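You operate a simulated robot arm through the tools that you are given. There is no shell and no other tool.

You run a simulated robot arm. Do the job below in one go: nothing can be reset, and whatever is moved stays where it is left.

TASK
Shut the glue station down: tank heater and stirrer off, gap knobs at 0, tank and tray lids shut.

It is judged by the outcome, as a careful person would: the job done as asked, and still so three seconds after it is handed in. It fails if anything else is knocked over, pushed out of place, dropped, spilled or broken. Lids that push on must go on centred and level and be pressed home; caps that screw on are set level and turned clockwise until they are tight.

THE ROBOT
A 6-joint arm with a two-finger gripper, fixed in place. Base frame: the origin is on the floor under the middle of its stand, x ahead of it, y to its left, z up. Readings come in mm, degrees, newtons and seconds.
It reaches about 1417 mm from its shoulder. Its first joint turns from -166.0 to 166.0 degrees. Payload 3.43 kg.
The tool frame sits at the grasp point between the pads (the TCP): z along the fingers, y along the line on which they close. The tips reach 20 mm beyond it. The gripper opens to 190 mm; its body begins 248 mm behind the TCP.
Orientation is that of the tool frame in the base frame, as [roll, pitch, yaw] about the fixed x, y, z axes, in that order (R = Rz(yaw) Ry(pitch) Rx(roll)). With the fingers straight down and closing along the base's y, the tool's x points along the base's -x, its y along +y and its z along -z.

THE INTERFACE
- The arm moves only by the tool play_rows. Its argument "series" is a list of rows, each an object (a shift or turn left out is 0, a gripper value left out holds the last) with "dr": the turn, a rotation vector about the tool's x, y, z in degrees, a list of three; "linear": the shift along the tool's x, y, z in mm, a list of three; "claw": the finger opening in mm, from 0 to 190. In form: [{"dr": [wx, wy, wz], "linear": [tx, ty, tz], "claw": claw}, ...]. A call has 1 to 20 rows; each row shifts and turns the commanded pose from where the row before left it, along the tool's axes as they then stand. Each row takes 0.2 s and may step no farther than 50 mm and 8.6 degrees from the row before; otherwise, or with a gripper value out of range, the whole call is refused. A pose out of reach is approached as far as the arm can. The call stops where the force on the tool passes 90 N (or 10 N more than at its start, if that is more) or the arm is blocked; 0.2 s more then pass. Each finger travels about 153 mm/s and halts on what it meets, pressing with about 27 N; the grip force reading is that of the motor and also rises with nothing between the fingers. The clock runs only during rows and for 0.2 s after the last one: add rows that do not move to give the fingers time. The reply holds the time, the measured pose of the TCP, the force on the tool along the base axes, the opening and the grip force, in the units named above and with some noise, with the torque about the TCP (base axes, N m) and any sound that the robot's microphone picked up.
- Cameras (640 x 400 px; columns grow to the right, rows downward): "scene" is fixed at [50.5, -501.4, 1200.2]; the picture's right is [-0.52, -0.86, 0.00], its down [-0.39, 0.24, -0.89] and it looks along [0.76, -0.46, -0.46] (base axes); focal length 214 px, centre (320, 200). "wrist" rides on the gripper at [70, -8, -288] in the tool frame; the picture's right is [0.12, 0.99, 0.00], its down [-0.96, 0.12, -0.25] and it looks along [-0.25, 0.03, 0.97] (tool axes); focal length 261 px, centre (320, 200). There is no depth. A picture from a camera that has moved, and an enlarged one, comes with that camera's place and axes in the base frame and with its lens.
- camera(camera): a new picture of that camera. It takes no simulated time.
- raise_lower(by): moves the trunk up (or, below 0, down) by that many mm; the arm rides with it, the base frame stays. It gives what a move gives, with no picture.
- inspect(camera, box): a new picture of the part [left, top, right, bottom] of that camera's present view, enlarged. It takes no simulated time.
- sign_off(): hands the job in; it is judged then, once.

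Nothing tells you positions but the pictures and the camera data. Unless the task says otherwise, let go and move clear before handing in.

The tools are called after "Request:" as name(argument=value, ...) on one line, values as JSON. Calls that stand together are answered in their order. play_rows: Moves the arm, as the interface text tells. Its arguments: {"type":"object","properties":{"series":{"type":"array"}},"required":["series"]} The other tools are called the same way: raise_lower (by) moves the trunk up or down; camera (camera) takes a picture; inspect (camera, box) takes an enlarged picture of a part of a camera's view; sign_off () hands the job in.

At the start:

```text
time_s: 0.0
ee_pos: [552.2, -291.0, 1489.5]
tool_rot: [180.0, 0.1, -180.0]
force: [0.0, 0.0, 0.6]
wrist_torque: [-0.04, 0.04, -0.01]
opening: 189.8
grasp_force: 0.1
trunk travel left (down, up): [-375.0, 65.0]
```

scene: 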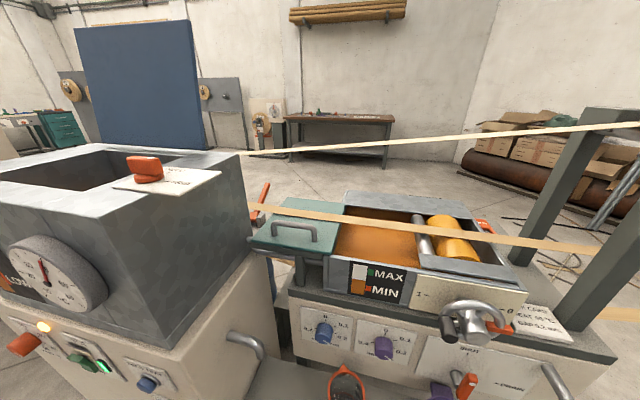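
wrist: 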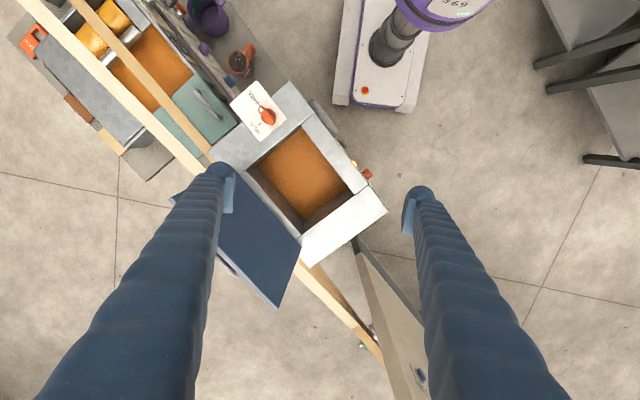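

I see a glue station with a tank at left (open, blue lid standing up behind it), a front control panel, and a glue tray with a sliding green lid and gap knobs. I'll look closer at each part before moving.

Request:
inspect(camera="scene", box=[0, 220, 240, 400])

Request:
inspect(camera="scene", box=[240, 170, 480, 320])

Request:
inspect(camera="scene", box=[270, 280, 460, 400])

Request:
inspect(camera="scene", box=[400, 260, 640, 400])

Request:
inspect(camera="scene", box=[0, 0, 280, 200])

Request:
inspect(camera="wrist", box=[0, 0, 400, 250])

```text
2.22 times, centred on (120, 310) of scene
camera zoom: at [50.5, -501.4, 1200.2], right [-0.52, -0.86, 0.0], down [-0.39, 0.24, -0.89], along [0.76, -0.46, -0.46], focal length 477 px, centre (764, -44)
```

zoom: 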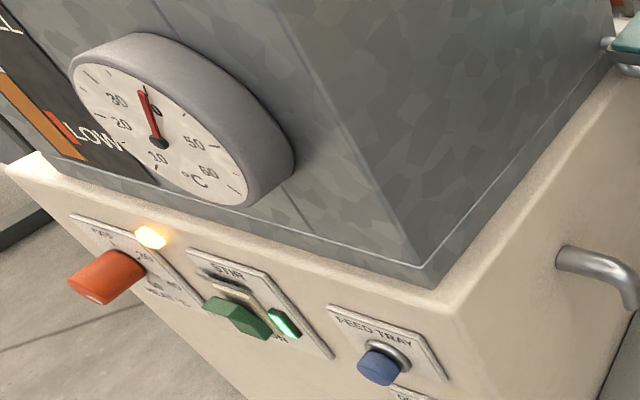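

```text
2.67 times, centred on (360, 245) of scene
camera zoom: at [50.5, -501.4, 1200.2], right [-0.52, -0.86, 0.0], down [-0.39, 0.24, -0.89], along [0.76, -0.46, -0.46], focal length 572 px, centre (213, 80)
```

zoom: 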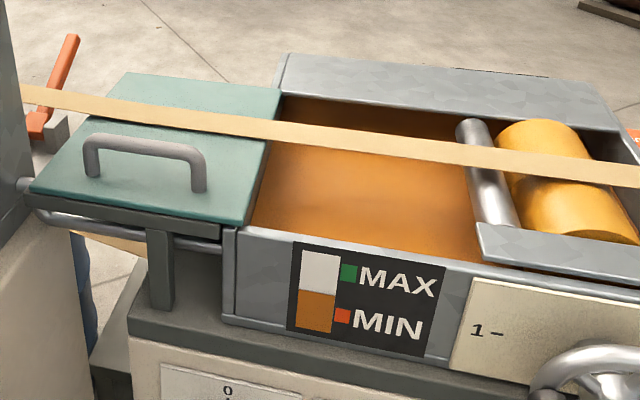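

```text
3.33 times, centred on (365, 340) of scene
camera zoom: at [50.5, -501.4, 1200.2], right [-0.52, -0.86, 0.0], down [-0.39, 0.24, -0.89], along [0.76, -0.46, -0.46], focal length 715 px, centre (170, -267)
```

zoom: 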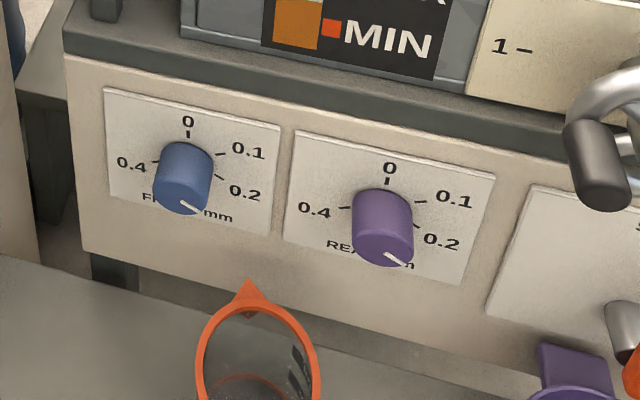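

```text
2.67 times, centred on (520, 330) of scene
camera zoom: at [50.5, -501.4, 1200.2], right [-0.52, -0.86, 0.0], down [-0.39, 0.24, -0.89], along [0.76, -0.46, -0.46], focal length 572 px, centre (-213, -147)
```

zoom: 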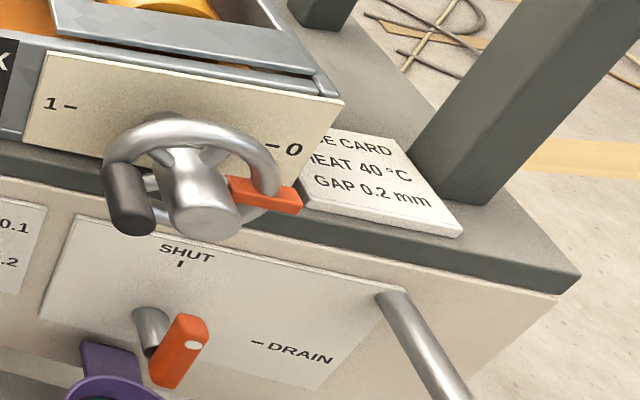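

```text
2.00 times, centred on (140, 100) of scene
camera zoom: at [50.5, -501.4, 1200.2], right [-0.52, -0.86, 0.0], down [-0.39, 0.24, -0.89], along [0.76, -0.46, -0.46], focal length 429 px, centre (680, 400)
```

zoom: 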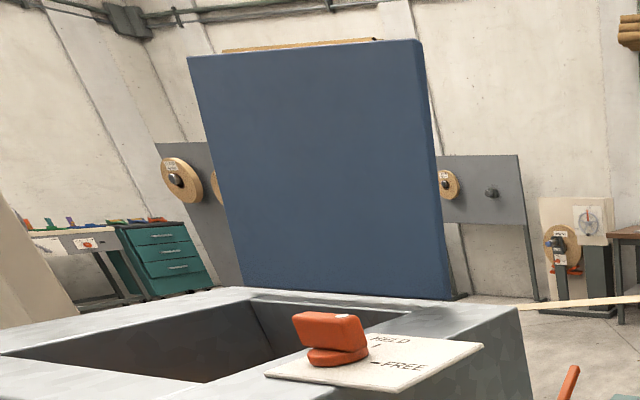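

```text
1.60 times, centred on (200, 125) of wrist
camera zoom: at [482.5, -299.0, 1776.3], right [-0.12, 0.99, 0.0], down [0.96, 0.12, 0.25], along [0.25, 0.03, -0.97], focal length 417 px, centre (512, 320)
```

zoom: 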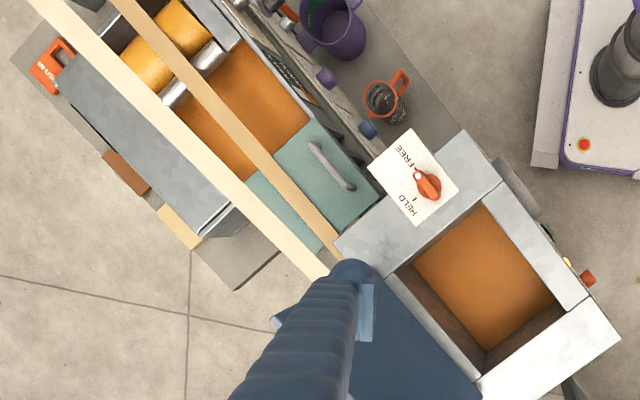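

The scene zooms look properly re-rendered, so I'll zoom in tightly on the individual controls before moving anything.

Request:
inspect(camera="scene", box=[0, 300, 80, 350])

Request:
inspect(camera="scene", box=[50, 325, 178, 400])

Request:
inspect(camera="scene", box=[100, 140, 228, 220])

Request:
inspect(camera="scene", box=[295, 305, 423, 385])

Request:
inspect(camera="scene", box=[240, 175, 368, 255])

Request:
inspect(camera="wrist", box=[200, 70, 300, 135])

Request:
inspect(camera="wrist", box=[100, 70, 240, 160])

Request:
inspect(camera="wrist", box=[0, 0, 140, 90])

Request:
inspect(camera="wrist", box=[180, 140, 400, 320])

```text
8.00 times, centred on (40, 325) of scene
camera zoom: at [50.5, -501.4, 1200.2], right [-0.52, -0.86, 0.0], down [-0.39, 0.24, -0.89], along [0.76, -0.46, -0.46], focal length 1716 px, centre (2560, -800)
```

zoom: 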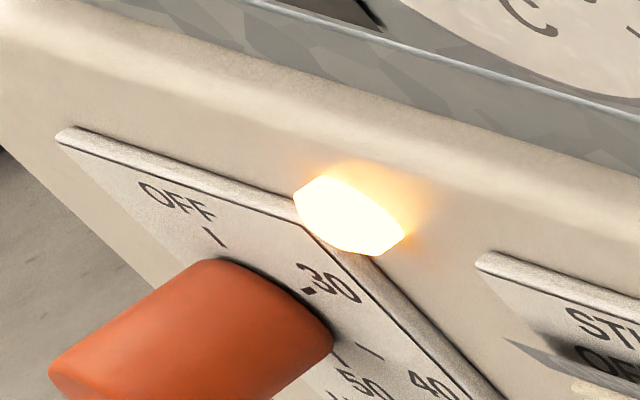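

```text
5.00 times, centred on (114, 362) of scene
camera zoom: at [50.5, -501.4, 1200.2], right [-0.52, -0.86, 0.0], down [-0.39, 0.24, -0.89], along [0.76, -0.46, -0.46], focal length 1072 px, centre (1350, -612)
```

zoom: 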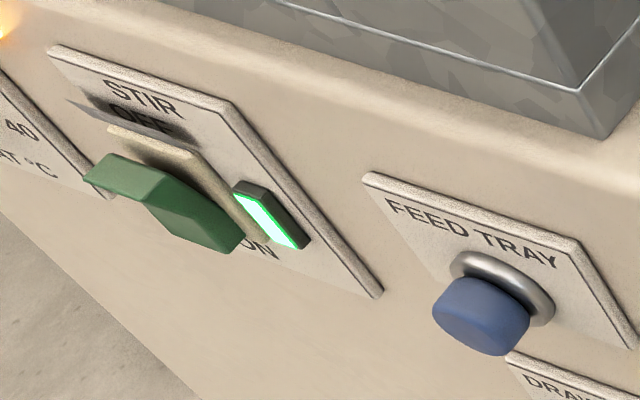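

```text
5.00 times, centred on (164, 180) of scene
camera zoom: at [50.5, -501.4, 1200.2], right [-0.52, -0.86, 0.0], down [-0.39, 0.24, -0.89], along [0.76, -0.46, -0.46], focal length 1072 px, centre (1100, 300)
```

zoom: 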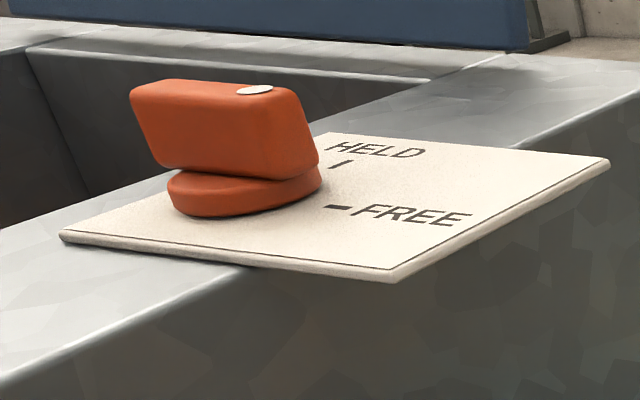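

```text
5.00 times, centred on (359, 345) of scene
camera zoom: at [50.5, -501.4, 1200.2], right [-0.52, -0.86, 0.0], down [-0.39, 0.24, -0.89], along [0.76, -0.46, -0.46], focal length 1072 px, centre (125, -525)
```

zoom: 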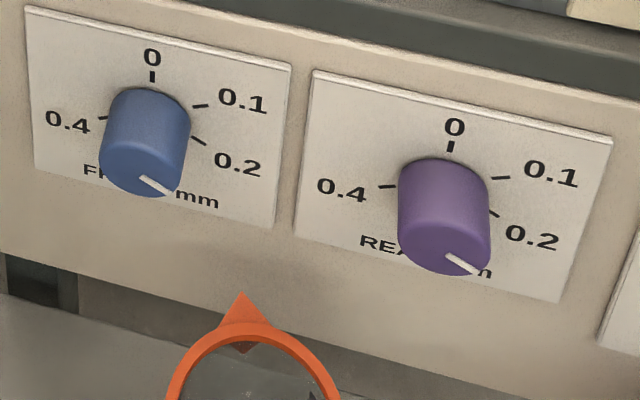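

```text
5.00 times, centred on (304, 215) of scene
camera zoom: at [50.5, -501.4, 1200.2], right [-0.52, -0.86, 0.0], down [-0.39, 0.24, -0.89], along [0.76, -0.46, -0.46], focal length 1072 px, centre (400, 125)
```

zoom: 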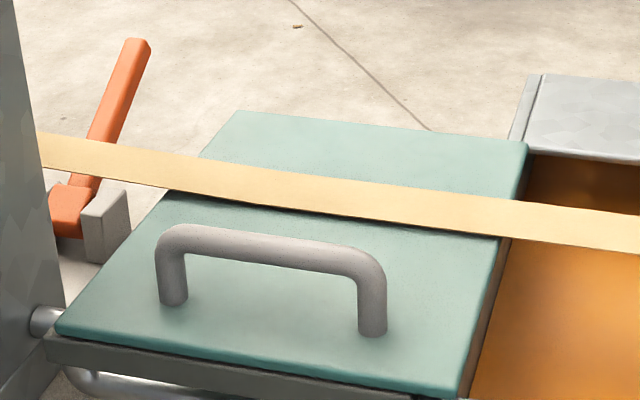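

```text
6.15 times, centred on (250, 102) of wrist
camera zoom: at [482.5, -299.0, 1776.3], right [-0.12, 0.99, 0.0], down [0.96, 0.12, 0.25], along [0.25, 0.03, -0.97], focal length 1604 px, centre (751, 800)
```

zoom: 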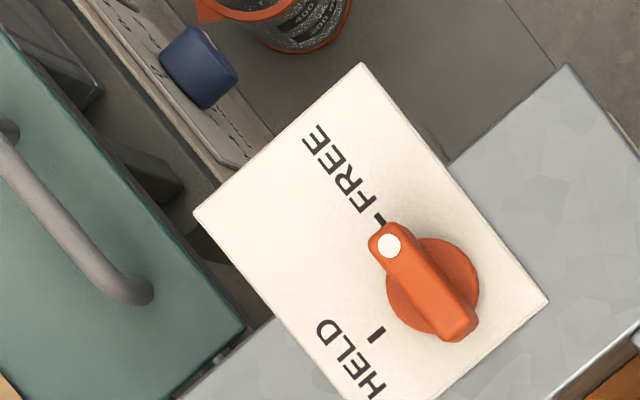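

```text
4.44 times, centred on (170, 115) of wrist
camera zoom: at [482.5, -299.0, 1776.3], right [-0.12, 0.99, 0.0], down [0.96, 0.12, 0.25], along [0.25, 0.03, -0.97], focal length 1158 px, centre (987, 578)
```

zoom: 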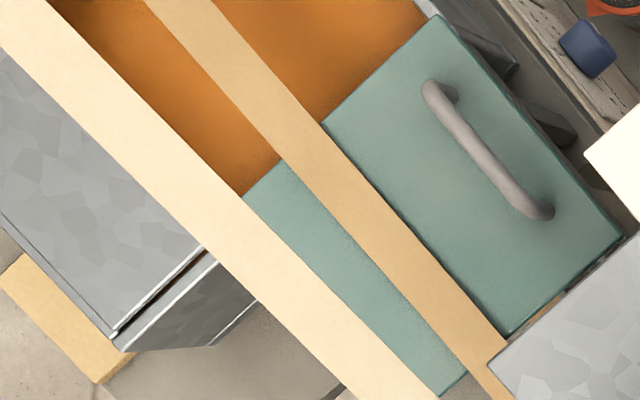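

```text
4.44 times, centred on (70, 45) of wrist
camera zoom: at [482.5, -299.0, 1776.3], right [-0.12, 0.99, 0.0], down [0.96, 0.12, 0.25], along [0.25, 0.03, -0.97], focal length 1158 px, centre (1431, 889)
```

zoom: 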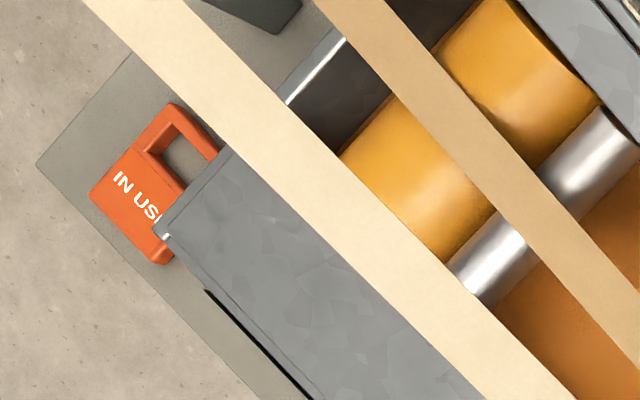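

```text
2.22 times, centred on (290, 230) of wrist
camera zoom: at [482.5, -299.0, 1776.3], right [-0.12, 0.99, 0.0], down [0.96, 0.12, 0.25], along [0.25, 0.03, -0.97], focal length 579 px, centre (387, 133)
```

zoom: 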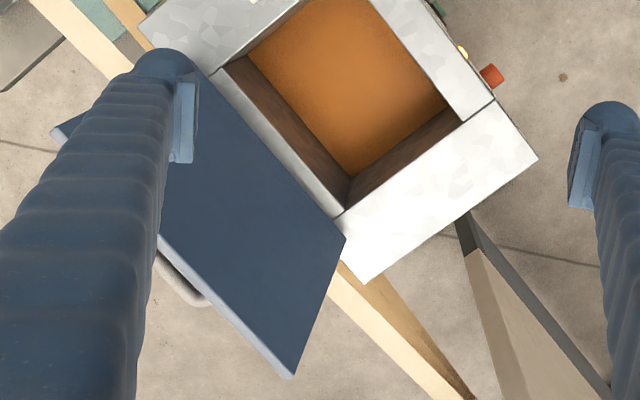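

The tank lid leans back about 15° past vertical, hinged on the far side. The station front runs at about 45° and faces back-left towards the robot. The hold knob appears to be at FREE already. I'll back the tool toward the robot while staying high, and turn it so the camera faces the station properly.

Request:
play_rows(series=[{"linear": [42, -10, 0]}, {"linear": [42, -10, 0]}, {"linear": [42, -10, 0]}, {"linear": [42, -10, 0]}, {"linear": [42, -10, 0]}, {"linear": [42, -9, 0]}])

```text
time_s: 1.4
ee_pos: [299.3, -350.3, 1490.2]
tool_rot: [-180.0, 0.0, 180.0]
force: [0.4, -0.1, -0.2]
wrist_torque: [-0.02, -0.08, -0.01]
opening: 190.1
grasp_force: 0.0
trunk travel left (down, up): [-375.0, 65.0]
```

The arm moved as commanded. Next I'll turn the tool -135° about its own z so its x points outward at the station.

Request:
play_rows(series=[{"dr": [0, 0, -8.4375], "claw": 60}, {"dr": [0, 0, -8.4375]}, {"dr": [0, 0, -8.4375]}, {"dr": [0, 0, -8.4375]}, {"dr": [0, 0, -8.4375]}, {"dr": [0, 0, -8.4375]}, {"dr": [0, 0, -8.4375]}, {"dr": [0, 0, -8.4375]}, {"dr": [0, 0, -8.4375]}, {"dr": [0, 0, -8.4375]}, {"dr": [0, 0, -8.4375]}, {"dr": [0, 0, -8.4375]}, {"dr": [0, 0, -8.4375]}, {"dr": [0, 0, -8.4375]}, {"dr": [0, 0, -8.4375]}, {"dr": [0, 0, -8.4375]}])

Request:
camera(camera="wrist")

Request:
camera(camera="scene")

```text
time_s: 4.8
ee_pos: [355.4, -291.3, 1485.4]
tool_rot: [177.7, -0.4, -46.8]
force: [0.0, 1.3, -0.8]
wrist_torque: [-0.16, 0.08, 0.01]
opening: 59.9
grasp_force: 0.1
out of reach, approached as far as the arm can: row 15, 16
trunk travel left (down, up): [-375.0, 65.0]
```

```text
taken
camera wrist: at [417.5, -327.0, 1771.9], right [-0.64, -0.77, 0.04], down [-0.74, 0.63, 0.25], along [-0.22, 0.13, -0.97], focal length 261 px, centre (320, 200)
```

wrist: 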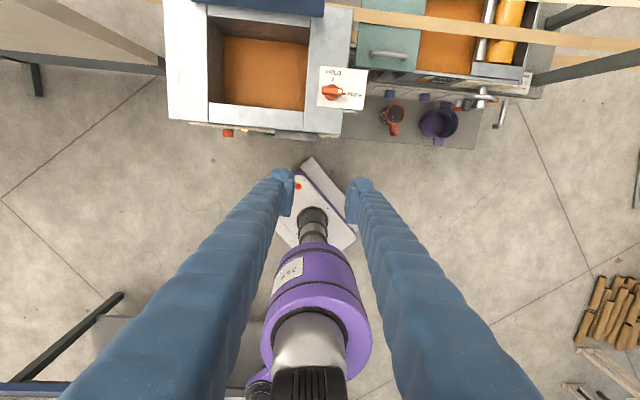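

```text
taken
```

scene: 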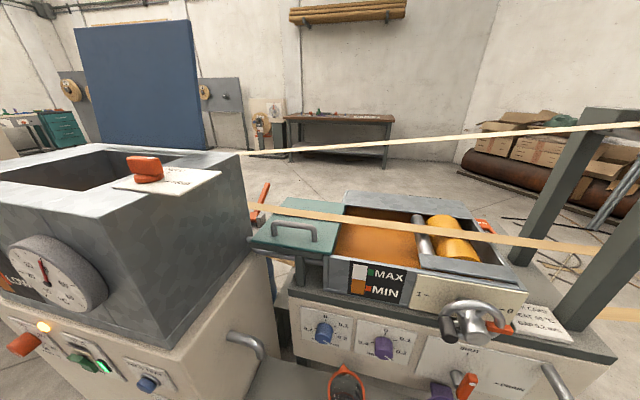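

The tool ran into a rotation limit near the end of that turn. I'll turn it the other way, +180°, so the tool's x faces the robot side, which stays well clear of the limit.

Request:
play_rows(series=[{"dr": [0, 0, 8.5]}, {"dr": [0, 0, 8.5]}, {"dr": [0, 0, 8.5]}, {"dr": [0, 0, 8.5]}, {"dr": [0, 0, 8.5]}, {"dr": [0, 0, 8.5]}, {"dr": [0, 0, 8.5]}, {"dr": [0, 0, 8.5]}, {"dr": [0, 0, 8.5]}, {"dr": [0, 0, 8.5]}, {"dr": [0, 0, 8.5]}, {"dr": [0, 0, 8.5]}, {"dr": [0, 0, 8.5]}, {"dr": [0, 0, 8.5]}, {"dr": [0, 0, 8.5]}, {"dr": [0, 0, 8.5]}, {"dr": [0, 0, 8.5]}, {"dr": [0, 0, 8.5]}, {"dr": [0, 0, 8.5]}, {"dr": [0, 0, 8.5]}])

```text
time_s: 9.0
ee_pos: [355.0, -293.7, 1485.0]
tool_rot: [-177.8, -0.1, 143.1]
force: [0.2, 0.1, 1.1]
wrist_torque: [-0.02, 0.01, -0.01]
opening: 60.1
grasp_force: 0.0
trunk travel left (down, up): [-375.0, 65.0]
```

The commanded pose restarts from the reached pose, so I can carry on from here. I'll square the tool up, then move right and down in front of the tray area while staying clear of the tank front.

Request:
play_rows(series=[{"dr": [-2.2, 0, 0]}, {"dr": [0, 0, 8.1]}, {"linear": [-1, -30.3, 35]}, {"linear": [-1, -30.3, 35]}, {"linear": [-1, -30.3, 35]}, {"linear": [-1, -30.3, 35]}, {"linear": [-1, -30.3, 35]}, {"linear": [-1, -30.3, 35]}, {"linear": [-1, -30.3, 35]}, {"linear": [-1, -30.3, 35]}, {"linear": [-1, -30.3, 35]}, {"linear": [-1, -30.3, 35]}, {"linear": [-1, -30.3, 35]}])

Request:
camera(camera="wrist")

```text
time_s: 11.8
ee_pos: [124.6, -538.3, 1100.6]
tool_rot: [-180.0, -0.2, 135.1]
force: [0.1, 0.6, 0.1]
wrist_torque: [0.07, -0.04, 0.0]
opening: 60.2
grasp_force: 0.1
trunk travel left (down, up): [-375.0, 65.0]
```

```text
taken
camera wrist: at [70.2, -494.7, 1387.0], right [0.62, 0.79, 0.0], down [0.76, -0.6, 0.25], along [0.19, -0.15, -0.97], focal length 261 px, centre (320, 200)
```

wrist: 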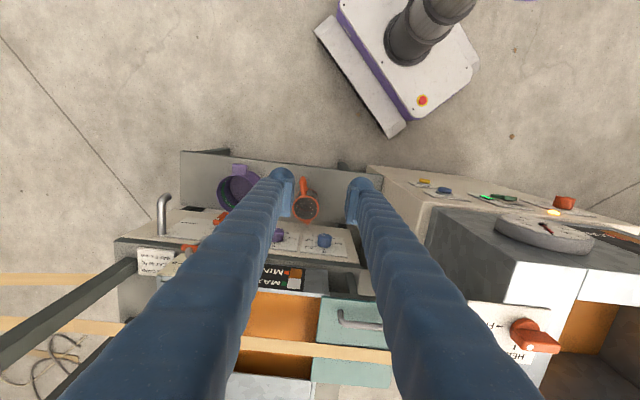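

The path in front of the tray is clear. I'll tilt the tool toward the front panel and come down to roughly z=800 to see the gap knobs head-on.

Request:
play_rows(series=[{"linear": [-11.1, 0, 33.3], "dr": [0, -8.34, 0]}, {"linear": [-6.2, 0, 34.6], "dr": [0, -8.34, 0]}, {"linear": [-1.1, 0, 35.1], "dr": [0, -8.34, 0]}, {"linear": [4.0, 0, 34.9], "dr": [0, -8.34, 0]}, {"linear": [9.0, 0, 33.9], "dr": [0, -8.34, 0]}, {"linear": [13.8, 0, 32.3], "dr": [0, -8.34, 0]}, {"linear": [18.4, 0, 29.9], "dr": [0, -8.34, 0]}, {"linear": [22.5, 0, 26.9], "dr": [0, -8.34, 0]}, {"linear": [26.2, 0, 23.4], "dr": [0, -8.34, 0]}])

Request:
camera(camera="wrist")

Request:
camera(camera="scene")

```text
time_s: 13.8
ee_pos: [157.5, -764.7, 943.8]
tool_rot: [155.7, 63.2, 116.6]
force: [-0.2, 0.0, -0.3]
wrist_torque: [0.09, -0.02, 0.12]
opening: 60.0
grasp_force: 0.1
out of reach, approached as far as the arm can: row 2, 3, 4, 5, 6, 7, 8, 9
trunk travel left (down, up): [-375.0, 65.0]
```

```text
taken
camera wrist: at [-72.7, -587.0, 996.9], right [0.62, 0.78, 0.08], down [0.09, -0.17, 0.98], along [0.78, -0.6, -0.17], focal length 261 px, centre (320, 200)
```

wrist: 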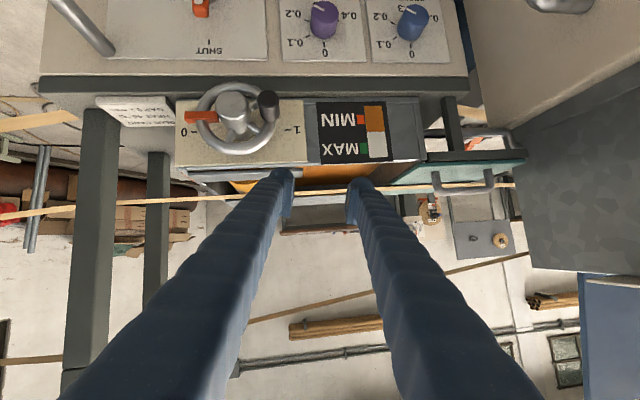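

```text
taken
```

scene: 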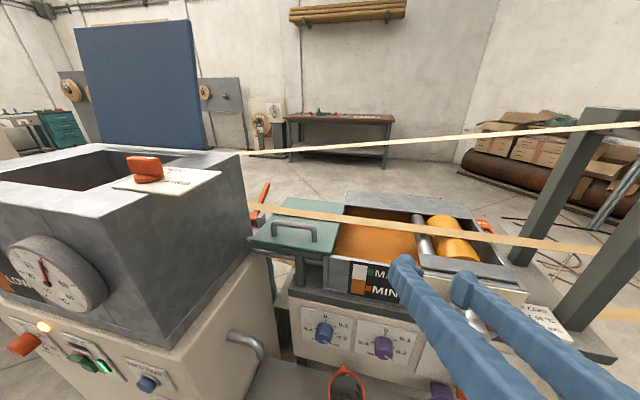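

The arm can't fold that close to itself at this height, so it settled nearer the tray than I commanded, but it touched nothing. I'll back away from the tray, drop lower where there is more folding room, and square up the tool.

Request:
play_rows(series=[{"linear": [38.2, -5, -4.2]}, {"linear": [38.2, -5, -4.2]}, {"linear": [38.2, -5, -4.2]}, {"linear": [4.7, 32.7, 4.5]}, {"linear": [4.7, 32.7, 4.5]}, {"linear": [4.7, 32.7, 4.5]}, {"dr": [3.5, -5.0, -4.4]}, {"dr": [3.5, -5.0, -4.4]}])

Request:
camera(camera="wrist")

```text
time_s: 15.6
ee_pos: [140.4, -789.7, 859.6]
tool_rot: [157.3, 64.0, 117.7]
force: [-4.5, -4.9, 9.7]
wrist_torque: [-0.4, 0.34, 0.06]
opening: 62.9
grasp_force: 2.6
out of reach, approached as far as the arm can: row 1, 2, 3, 4, 5, 6, 7, 8
trunk travel left (down, up): [-375.0, 65.0]
```

```text
taken
camera wrist: at [-87.7, -609.0, 910.7], right [0.63, 0.78, 0.06], down [0.09, -0.15, 0.98], along [0.77, -0.61, -0.17], focal length 261 px, centre (320, 200)
```

wrist: 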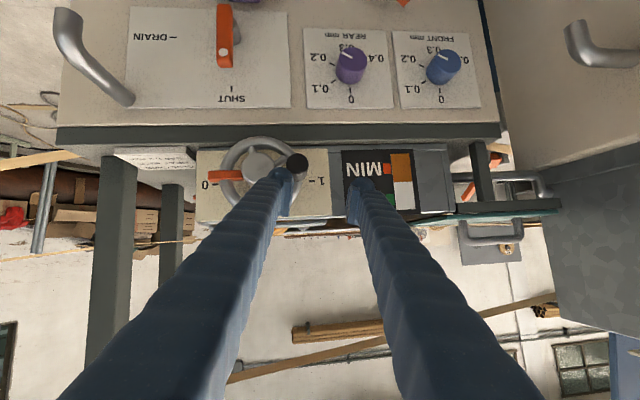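

A finger is lightly touching the crank wheel on the tray front. I'll lift straight off along the path I came in on, then check that the crank hasn't moved.

Request:
play_rows(series=[{"linear": [-30, 5.6, -13.5]}, {"linear": [-30, 5.6, -13.5]}, {"linear": [-30, 5.6, -13.5]}])

Request:
inspect(camera="scene", box=[400, 260, 640, 400])

Request:
camera(camera="wrist")

```text
time_s: 16.4
ee_pos: [142.0, -790.3, 957.3]
tool_rot: [157.4, 63.9, 117.6]
force: [-0.1, 0.5, 0.6]
wrist_torque: [-0.05, 0.01, 0.02]
opening: 59.7
grasp_force: 0.1
trunk travel left (down, up): [-375.0, 65.0]
```

```text
2.67 times, centred on (520, 330) of scene
camera zoom: at [50.5, -501.4, 1200.2], right [-0.52, -0.86, 0.0], down [-0.39, 0.24, -0.89], along [0.76, -0.46, -0.46], focal length 572 px, centre (-213, -147)
```

zoom: 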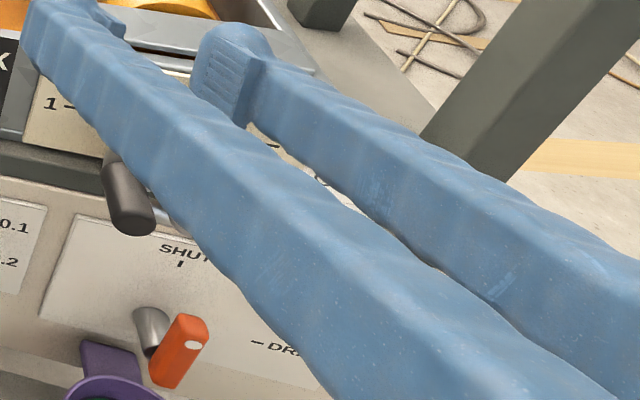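

```text
taken
camera wrist: at [-86.2, -608.8, 1009.4], right [0.63, 0.78, 0.06], down [0.09, -0.15, 0.98], along [0.77, -0.61, -0.17], focal length 261 px, centre (320, 200)
```

wrist: 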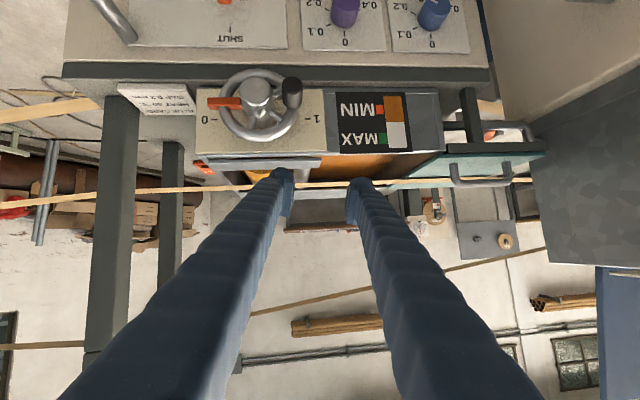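

The crank looks undisturbed. I suspect the last wrist joint is near its limit again, so I'll roll the tool +86° about its own axis here in free space and see whether that frees things up.

Request:
play_rows(series=[{"linear": [-30, 5.6, -13.5]}, {"dr": [0, 0, 8.6]}, {"dr": [0, 0, 8.6]}, {"dr": [0, 0, 8.6]}, {"dr": [0, 0, 8.6]}, {"dr": [0, 0, 8.6]}, {"dr": [0, 0, 8.6]}, {"dr": [0, 0, 8.6]}, {"dr": [0, 0, 8.6]}, {"dr": [0, 0, 8.6]}, {"dr": [0, 0, 8.6]}])

Request:
camera(camera="wrist")

```text
time_s: 18.8
ee_pos: [141.4, -789.3, 990.2]
tool_rot: [114.1, -6.3, 49.9]
force: [0.3, 0.4, -0.8]
wrist_torque: [0.02, -0.01, -0.02]
opening: 60.3
grasp_force: 0.1
trunk travel left (down, up): [-375.0, 65.0]
```

```text
taken
camera wrist: at [-23.9, -573.7, 1106.4], right [0.32, -0.25, 0.91], down [-0.77, -0.63, 0.1], along [0.55, -0.73, -0.39], focal length 261 px, centre (320, 200)
```

wrist: 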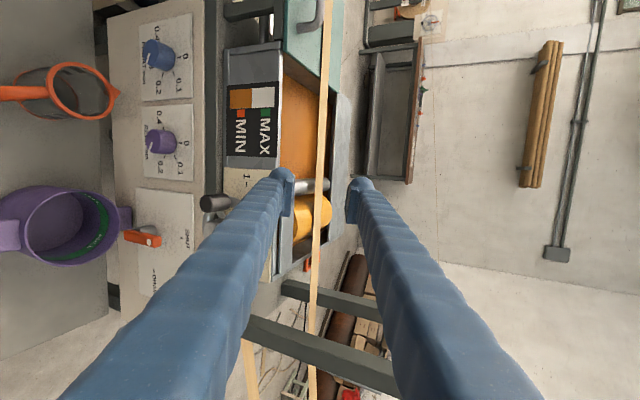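

The roll went through cleanly. Now I'll back away from the tray in the direction that failed before.

Request:
play_rows(series=[{"linear": [3.2, -15.6, -34]}, {"linear": [3.2, -15.6, -34]}, {"linear": [3.2, -15.6, -34]}, {"linear": [3.2, -15.6, -34]}])

```text
time_s: 19.8
ee_pos: [34.2, -681.4, 991.7]
tool_rot: [114.2, -6.2, 49.9]
force: [-0.2, 0.3, -0.6]
wrist_torque: [0.0, -0.03, 0.02]
opening: 59.7
grasp_force: 0.0
trunk travel left (down, up): [-375.0, 65.0]
```

That confirms it: with the tool rolled to this side, the arm can back away freely. Now I'll move down and left to stand in front of the gap-knob panel, levelling the tool.

Request:
play_rows(series=[{"linear": [28.4, -27.4, 25.2]}, {"linear": [28.4, -27.4, 25.2]}, {"linear": [28.4, -27.4, 25.2]}, {"linear": [28.4, -27.4, 25.2]}, {"linear": [28.4, -27.4, 25.2]}, {"linear": [28.4, -27.4, 25.2]}, {"dr": [-8.12, -2.05, -1.73]}, {"dr": [-8.12, -2.05, -1.73]}, {"dr": [-8.12, -2.05, -1.73]}])

Request:
camera(camera="wrist")

```text
time_s: 21.8
ee_pos: [213.1, -581.8, 797.7]
tool_rot: [89.9, 0.2, 45.1]
force: [-0.3, -0.6, 0.9]
wrist_torque: [0.04, 0.0, 0.01]
opening: 59.8
grasp_force: 0.0
trunk travel left (down, up): [-375.0, 65.0]
```

```text
taken
camera wrist: at [59.9, -328.9, 787.6], right [0.09, 0.09, 0.99], down [-0.86, -0.5, 0.12], along [0.51, -0.86, 0.03], focal length 261 px, centre (320, 200)
```

wrist: 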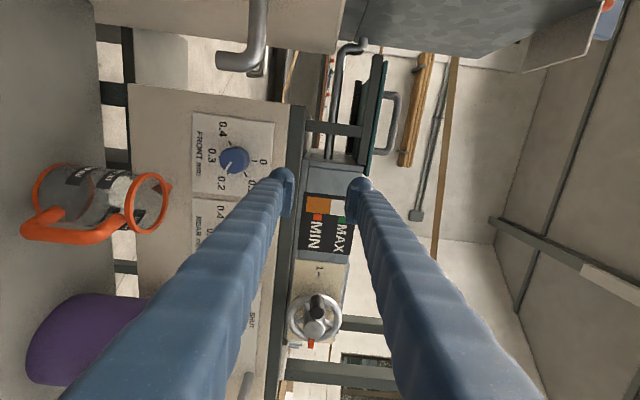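

Now I have a frontal view, rotated so image right is up. I'll zoom on the knobs.

Request:
inspect(camera="wrist", box=[180, 105, 290, 210])

Request:
inspect(camera="wrist", box=[20, 140, 220, 265])

Request:
inspect(camera="wrist", box=[290, 30, 460, 180])

Request:
inspect(camera="scene", box=[270, 280, 460, 400])

```text
3.81 times, centred on (235, 158) of wrist
camera zoom: at [59.9, -328.9, 787.6], right [0.09, 0.09, 0.99], down [-0.86, -0.5, 0.12], along [0.51, -0.86, 0.03], focal length 993 px, centre (644, 362)
```

zoom: 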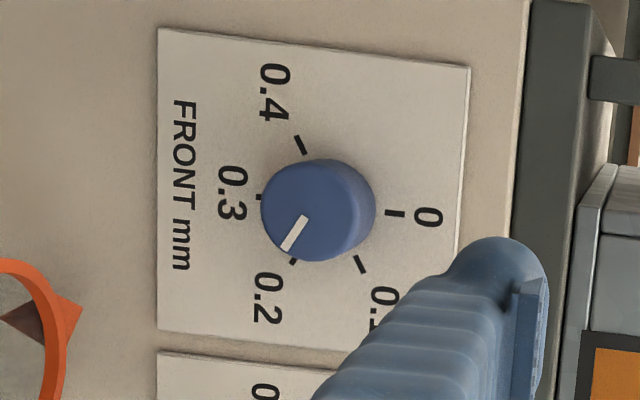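

```text
3.20 times, centred on (120, 202) of wrist
camera zoom: at [59.9, -328.9, 787.6], right [0.09, 0.09, 0.99], down [-0.86, -0.5, 0.12], along [0.51, -0.86, 0.03], focal length 834 px, centre (960, 192)
```

zoom: 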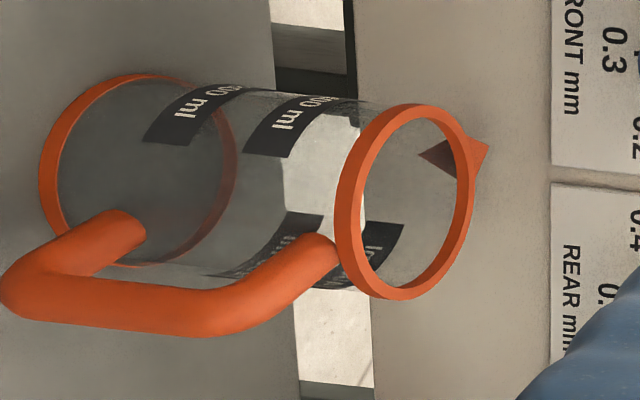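

```text
2.67 times, centred on (375, 105) of wrist
camera zoom: at [59.9, -328.9, 787.6], right [0.09, 0.09, 0.99], down [-0.86, -0.5, 0.12], along [0.51, -0.86, 0.03], focal length 695 px, centre (173, 453)
```

zoom: 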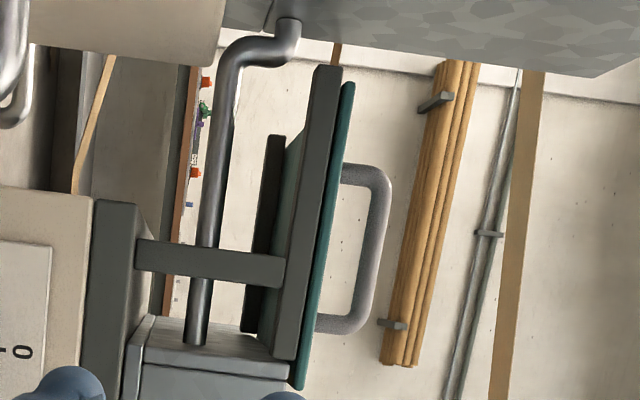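

```text
3.33 times, centred on (365, 340) of scene
camera zoom: at [50.5, -501.4, 1200.2], right [-0.52, -0.86, 0.0], down [-0.39, 0.24, -0.89], along [0.76, -0.46, -0.46], focal length 715 px, centre (170, -267)
```

zoom: 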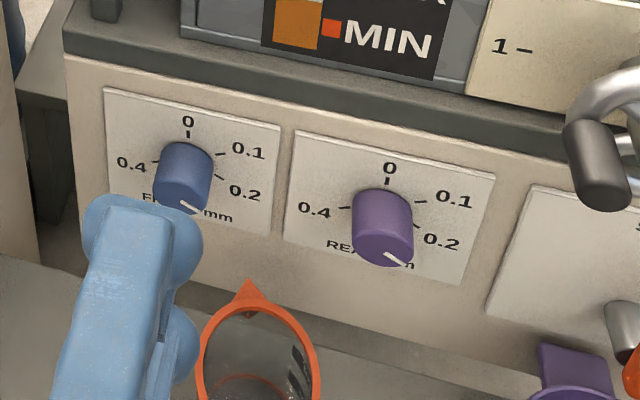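

The front knob is at 0.2 (ticks every 60°, so 120° clockwise of 0). I place its face centre near s=253 along the station, z=653. I'll roll the tool another +90° to put the camera on top and leave plenty of counter-clockwise range.

Request:
play_rows(series=[{"dr": [0, 0, 8.2]}, {"dr": [0, 0, 8.2]}, {"dr": [0, 0, 8.2]}, {"dr": [0, 0, 8.2]}, {"dr": [0, 0, 8.2]}, {"dr": [0, 0, 8.2]}, {"dr": [0, 0, 8.2]}, {"dr": [0, 0, 8.2]}, {"dr": [0, 0, 8.2]}, {"dr": [0, 0, 8.2]}, {"dr": [0, 0, 8.0]}])

Request:
camera(camera="wrist")

Request:
camera(camera="scene")

```text
time_s: 24.2
ee_pos: [214.1, -582.7, 798.0]
tool_rot: [39.2, -89.9, 95.5]
force: [0.5, 0.4, 0.6]
wrist_torque: [0.0, 0.02, 0.04]
opening: 60.3
grasp_force: 0.2
trunk travel left (down, up): [-375.0, 65.0]
```

```text
taken
camera wrist: at [17.0, -373.0, 867.0], right [-0.7, -0.7, 0.12], down [-0.26, 0.09, -0.96], along [0.66, -0.71, -0.24], focal length 261 px, centre (320, 200)
```

wrist: 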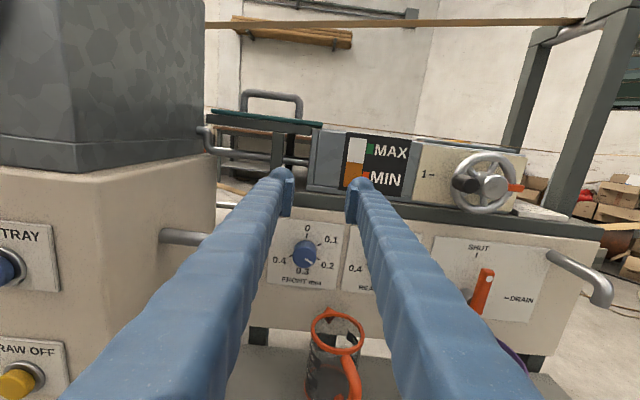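

```text
taken
```

scene: 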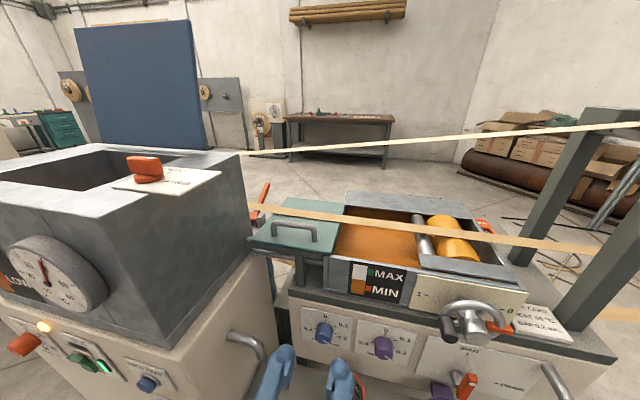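

The view is upright now. I'll zoom on both gap knobs, the valve panel and the tray lid area.

Request:
inspect(camera="wrist", box=[255, 210, 375, 300])

Request:
inspect(camera="wrist", box=[190, 80, 350, 200])

Request:
inspect(camera="wrist", box=[380, 130, 560, 330])

Request:
inspect(camera="wrist", box=[280, 290, 480, 400])

```text
4.44 times, centred on (315, 255) of wrist
camera zoom: at [17.0, -373.0, 867.0], right [-0.7, -0.7, 0.12], down [-0.26, 0.09, -0.96], along [0.66, -0.71, -0.24], focal length 1158 px, centre (342, -44)
```

zoom: 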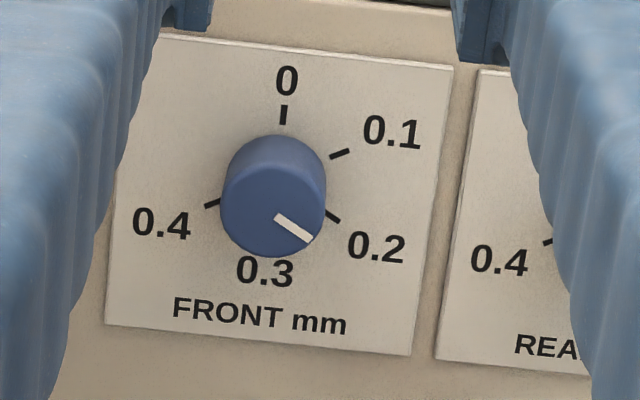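

```text
3.33 times, centred on (270, 140) of wrist
camera zoom: at [17.0, -373.0, 867.0], right [-0.7, -0.7, 0.12], down [-0.26, 0.09, -0.96], along [0.66, -0.71, -0.24], focal length 869 px, centre (487, 400)
```

zoom: 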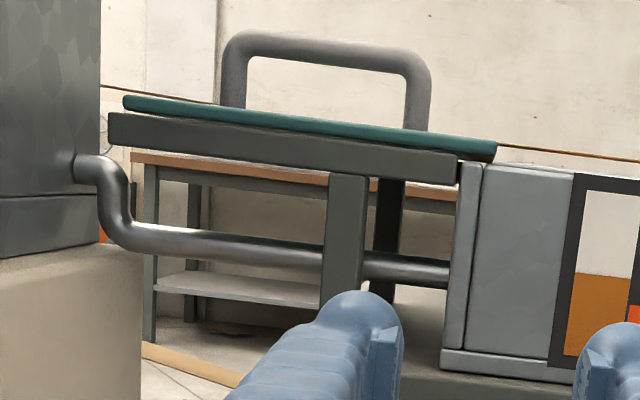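

```text
2.00 times, centred on (470, 230) of wrist
camera zoom: at [17.0, -373.0, 867.0], right [-0.7, -0.7, 0.12], down [-0.26, 0.09, -0.96], along [0.66, -0.71, -0.24], focal length 521 px, centre (20, 140)
```

zoom: 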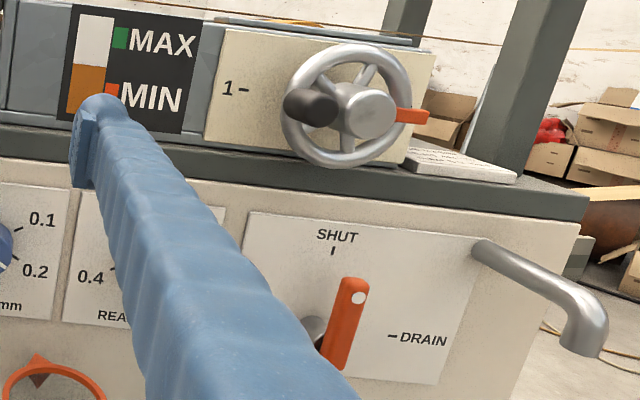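

```text
3.20 times, centred on (380, 345) of wrist
camera zoom: at [17.0, -373.0, 867.0], right [-0.7, -0.7, 0.12], down [-0.26, 0.09, -0.96], along [0.66, -0.71, -0.24], focal length 834 px, centre (128, -264)
```

zoom: 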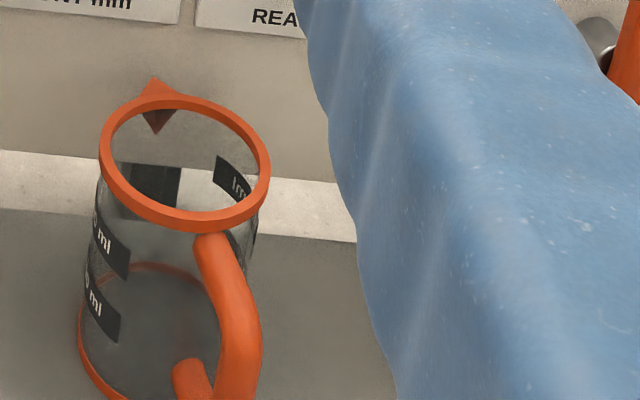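

Both views agree: the front knob's axis is at about s=250, z=654, its face is at w=-691 and the panel is 29 mm behind. I'll line up in front of it with the fingers open to 75.

Request:
play_rows(series=[{"linear": [-36, -2.65, 14], "claw": 75}, {"linear": [-36, -2.65, 14]}, {"linear": [-36, -2.65, 14]}, {"linear": [-36, -2.65, 14]}])

Request:
camera(camera="wrist")

Request:
inspect(camera="scene", box=[240, 280, 430, 400])

```text
time_s: 25.2
ee_pos: [258.0, -624.8, 677.8]
tool_rot: [160.0, -89.4, -25.0]
force: [-0.3, 0.6, -1.2]
wrist_torque: [0.01, 0.0, -0.02]
opening: 75.2
grasp_force: 0.0
out of reach, approached as far as the arm can: row 4
trunk travel left (down, up): [-375.0, 65.0]
```

```text
taken
camera wrist: at [60.7, -416.7, 750.4], right [-0.7, -0.7, 0.12], down [-0.26, 0.1, -0.96], along [0.66, -0.7, -0.25], focal length 261 px, centre (320, 200)
```

wrist: 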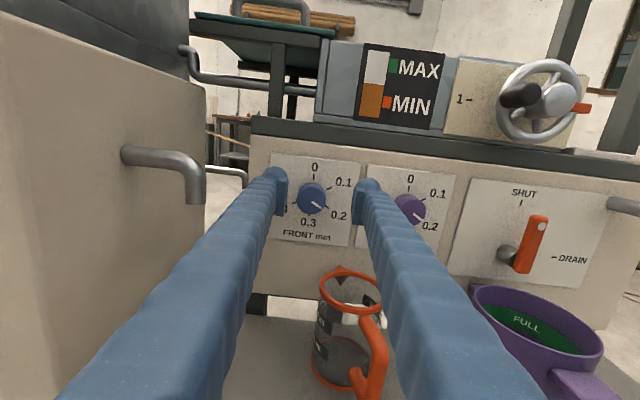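

```text
3.33 times, centred on (335, 340) of scene
camera zoom: at [50.5, -501.4, 1200.2], right [-0.52, -0.86, 0.0], down [-0.39, 0.24, -0.89], along [0.76, -0.46, -0.46], focal length 715 px, centre (270, -267)
```

zoom: 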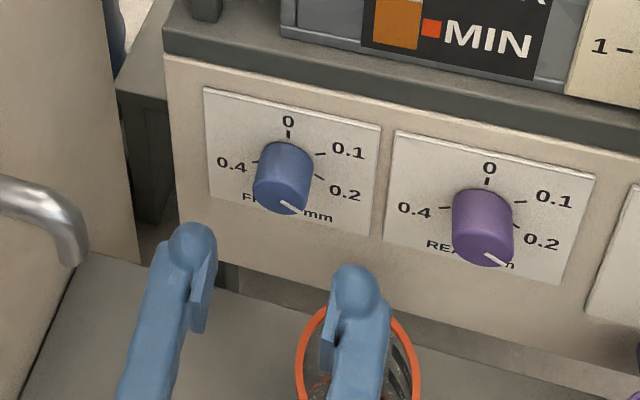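

The low end of the reach stopped it at z=678. I'll lift the arm a bit and lower the trunk instead, so the arm works in a more comfortable range.

Request:
play_rows(series=[{"linear": [40, 0, -5], "dr": [0, 0.56, 0]}, {"linear": [40, -4, -5]}, {"linear": [40, -4, -5]}])

Request:
raise_lower(by=-140)

Request:
camera(camera="wrist")

```text
time_s: 26.0
ee_pos: [252.5, -606.7, 800.1]
tool_rot: [14.1, -89.5, 120.9]
force: [-0.7, -1.0, -0.1]
wrist_torque: [0.01, -0.03, 0.0]
opening: 75.3
grasp_force: 0.2
trunk travel left (down, up): [-375.0, 65.0]
```

```text
time_s: 27.7
ee_pos: [251.8, -606.2, 660.1]
tool_rot: [16.6, -89.3, 118.3]
force: [0.4, 0.4, -0.8]
wrist_torque: [0.03, 0.02, 0.02]
opening: 75.1
grasp_force: 0.0
trunk travel left (down, up): [-235.0, 205.0]
```

```text
taken
camera wrist: at [55.4, -395.9, 727.2], right [-0.7, -0.7, 0.12], down [-0.25, 0.08, -0.96], along [0.67, -0.71, -0.24], focal length 261 px, centre (320, 200)
```

wrist: 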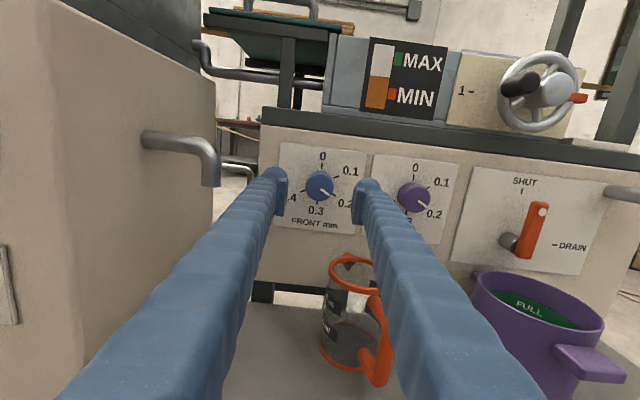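

Aligned at s≈251, z≈660, about 85 mm in front of the knob. I'll zoom to refine the alignment.

Request:
inspect(camera="wrist", box=[265, 140, 385, 240])

Request:
inspect(camera="wrist", box=[365, 150, 465, 250])

```text
4.00 times, centred on (325, 190) of wrist
camera zoom: at [55.4, -395.9, 727.2], right [-0.7, -0.7, 0.12], down [-0.25, 0.08, -0.96], along [0.67, -0.71, -0.24], focal length 1043 px, centre (300, 240)
```

zoom: 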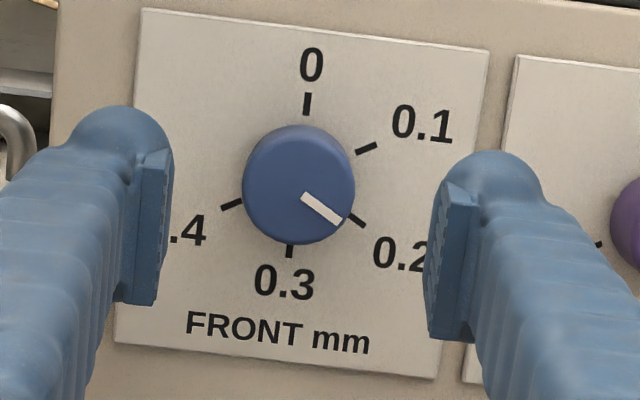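

```text
4.00 times, centred on (415, 200) of wrist
camera zoom: at [55.4, -395.9, 727.2], right [-0.7, -0.7, 0.12], down [-0.25, 0.08, -0.96], along [0.67, -0.71, -0.24], focal length 1043 px, centre (-60, 200)
```

zoom: 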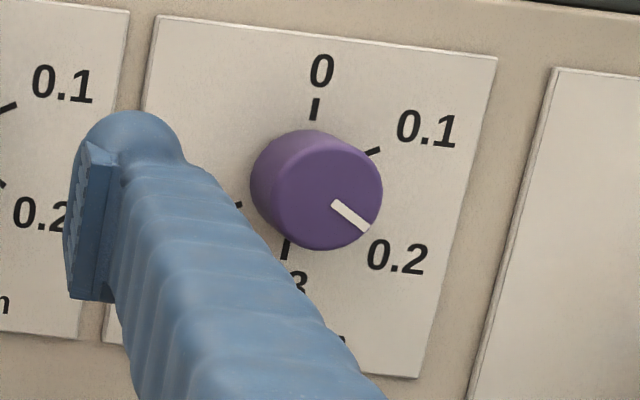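

Both knobs are at 0.2 and at the same height: front at s≈251, rear at s≈396, z≈654.5. I'll go in around the front knob, stopping a few mm short of the panel.

Request:
play_rows(series=[{"linear": [-5.6, 0.2, 20], "dr": [0, -0.67, 0]}, {"linear": [0, 0, 27]}, {"linear": [0, 0, 27]}, {"linear": [0, 0, 13]}])

Request:
camera(camera="wrist")

Request:
inspect(camera="scene", box=[270, 290, 400, 380])

```text
time_s: 28.7
ee_pos: [313.0, -668.4, 653.9]
tool_rot: [119.9, -89.8, 15.0]
force: [-0.5, 0.7, -0.2]
wrist_torque: [-0.01, -0.02, -0.02]
opening: 74.9
grasp_force: 0.1
trunk travel left (down, up): [-235.0, 205.0]
```

```text
taken
camera wrist: at [116.9, -458.5, 725.0], right [-0.7, -0.7, 0.12], down [-0.26, 0.09, -0.96], along [0.66, -0.71, -0.25], focal length 261 px, centre (320, 200)
```

wrist: 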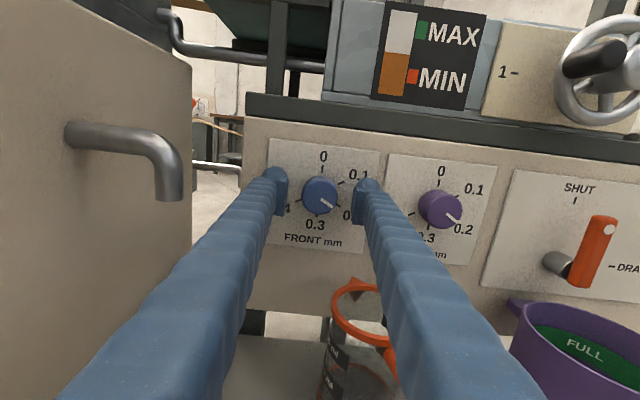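

```text
4.44 times, centred on (335, 335) of scene
camera zoom: at [50.5, -501.4, 1200.2], right [-0.52, -0.86, 0.0], down [-0.39, 0.24, -0.89], along [0.76, -0.46, -0.46], focal length 953 px, centre (253, -400)
```

zoom: 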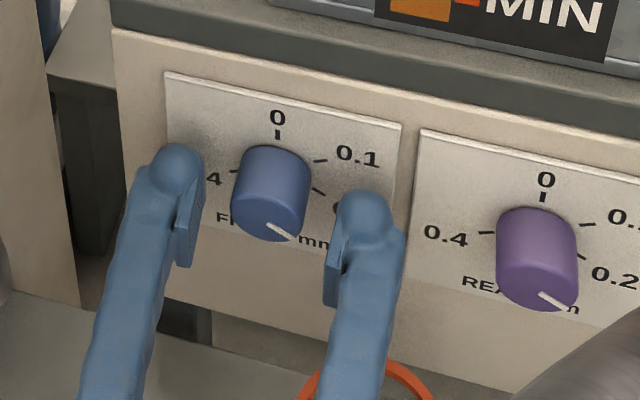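

The fingers straddle the knob evenly. I'll close on it.

Request:
play_rows(series=[{"claw": 34}, {}, {}])

```text
time_s: 29.5
ee_pos: [313.6, -666.2, 654.9]
tool_rot: [114.4, -89.8, 20.5]
force: [5.6, 2.2, 1.2]
wrist_torque: [0.01, 0.01, 0.08]
opening: 40.9
grasp_force: 44.6
trunk travel left (down, up): [-235.0, 205.0]
```

I have a firm grip at 40.9 mm. I'll turn counter-clockwise, starting with 40° to check that the knob follows.

Request:
play_rows(series=[{"dr": [0, 0, -8]}, {"dr": [0, 0, -8]}, {"dr": [0, 0, -8]}, {"dr": [0, 0, -8]}, {"dr": [0, 0, -8]}])

Request:
inspect(camera="scene", box=[270, 290, 400, 380])

```text
time_s: 30.7
ee_pos: [313.7, -668.1, 654.0]
tool_rot: [90.0, -49.6, 45.0]
force: [-6.7, 5.6, 2.9]
wrist_torque: [0.07, 0.08, -0.15]
opening: 40.7
grasp_force: 45.2
trunk travel left (down, up): [-235.0, 205.0]
```

```text
4.44 times, centred on (335, 335) of scene
camera zoom: at [50.5, -501.4, 1200.2], right [-0.52, -0.86, 0.0], down [-0.39, 0.24, -0.89], along [0.76, -0.46, -0.46], focal length 953 px, centre (253, -400)
```

zoom: 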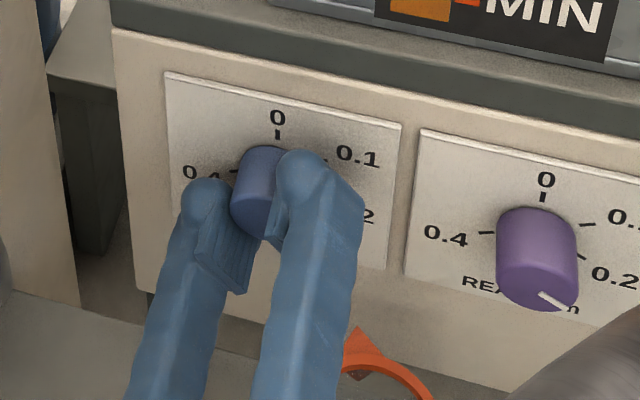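

It turns smoothly. I'll continue for the remaining 80°.

Request:
play_rows(series=[{"dr": [0, 0, -8]}, {"dr": [0, 0, -8]}, {"dr": [0, 0, -8]}, {"dr": [0, 0, -8]}, {"dr": [0, 0, -8]}, {"dr": [0, 0, -8]}, {"dr": [0, 0, -8]}, {"dr": [0, 0, -8]}, {"dr": [0, 0, -8]}, {"dr": [0, 0, -8]}, {}])

Request:
camera(camera="wrist")

```text
time_s: 33.1
ee_pos: [313.6, -667.1, 654.8]
tool_rot: [90.0, 30.3, 44.9]
force: [2.3, -9.0, 9.6]
wrist_torque: [0.09, -0.22, 0.01]
opening: 40.6
grasp_force: 44.8
trunk travel left (down, up): [-235.0, 205.0]
```

```text
taken
camera wrist: at [150.8, -424.3, 612.2], right [0.43, 0.43, 0.8], down [-0.72, -0.37, 0.59], along [0.54, -0.83, 0.15], focal length 261 px, centre (320, 200)
```

wrist: 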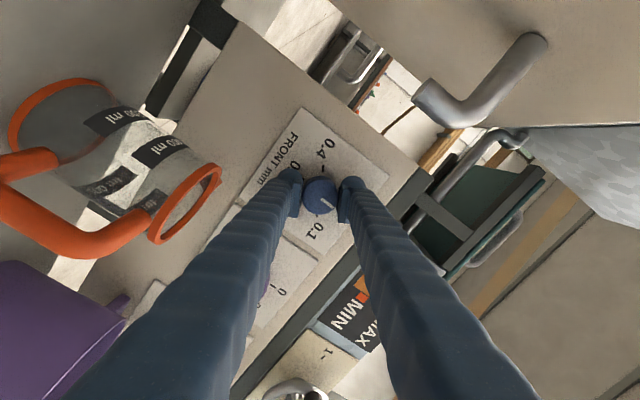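

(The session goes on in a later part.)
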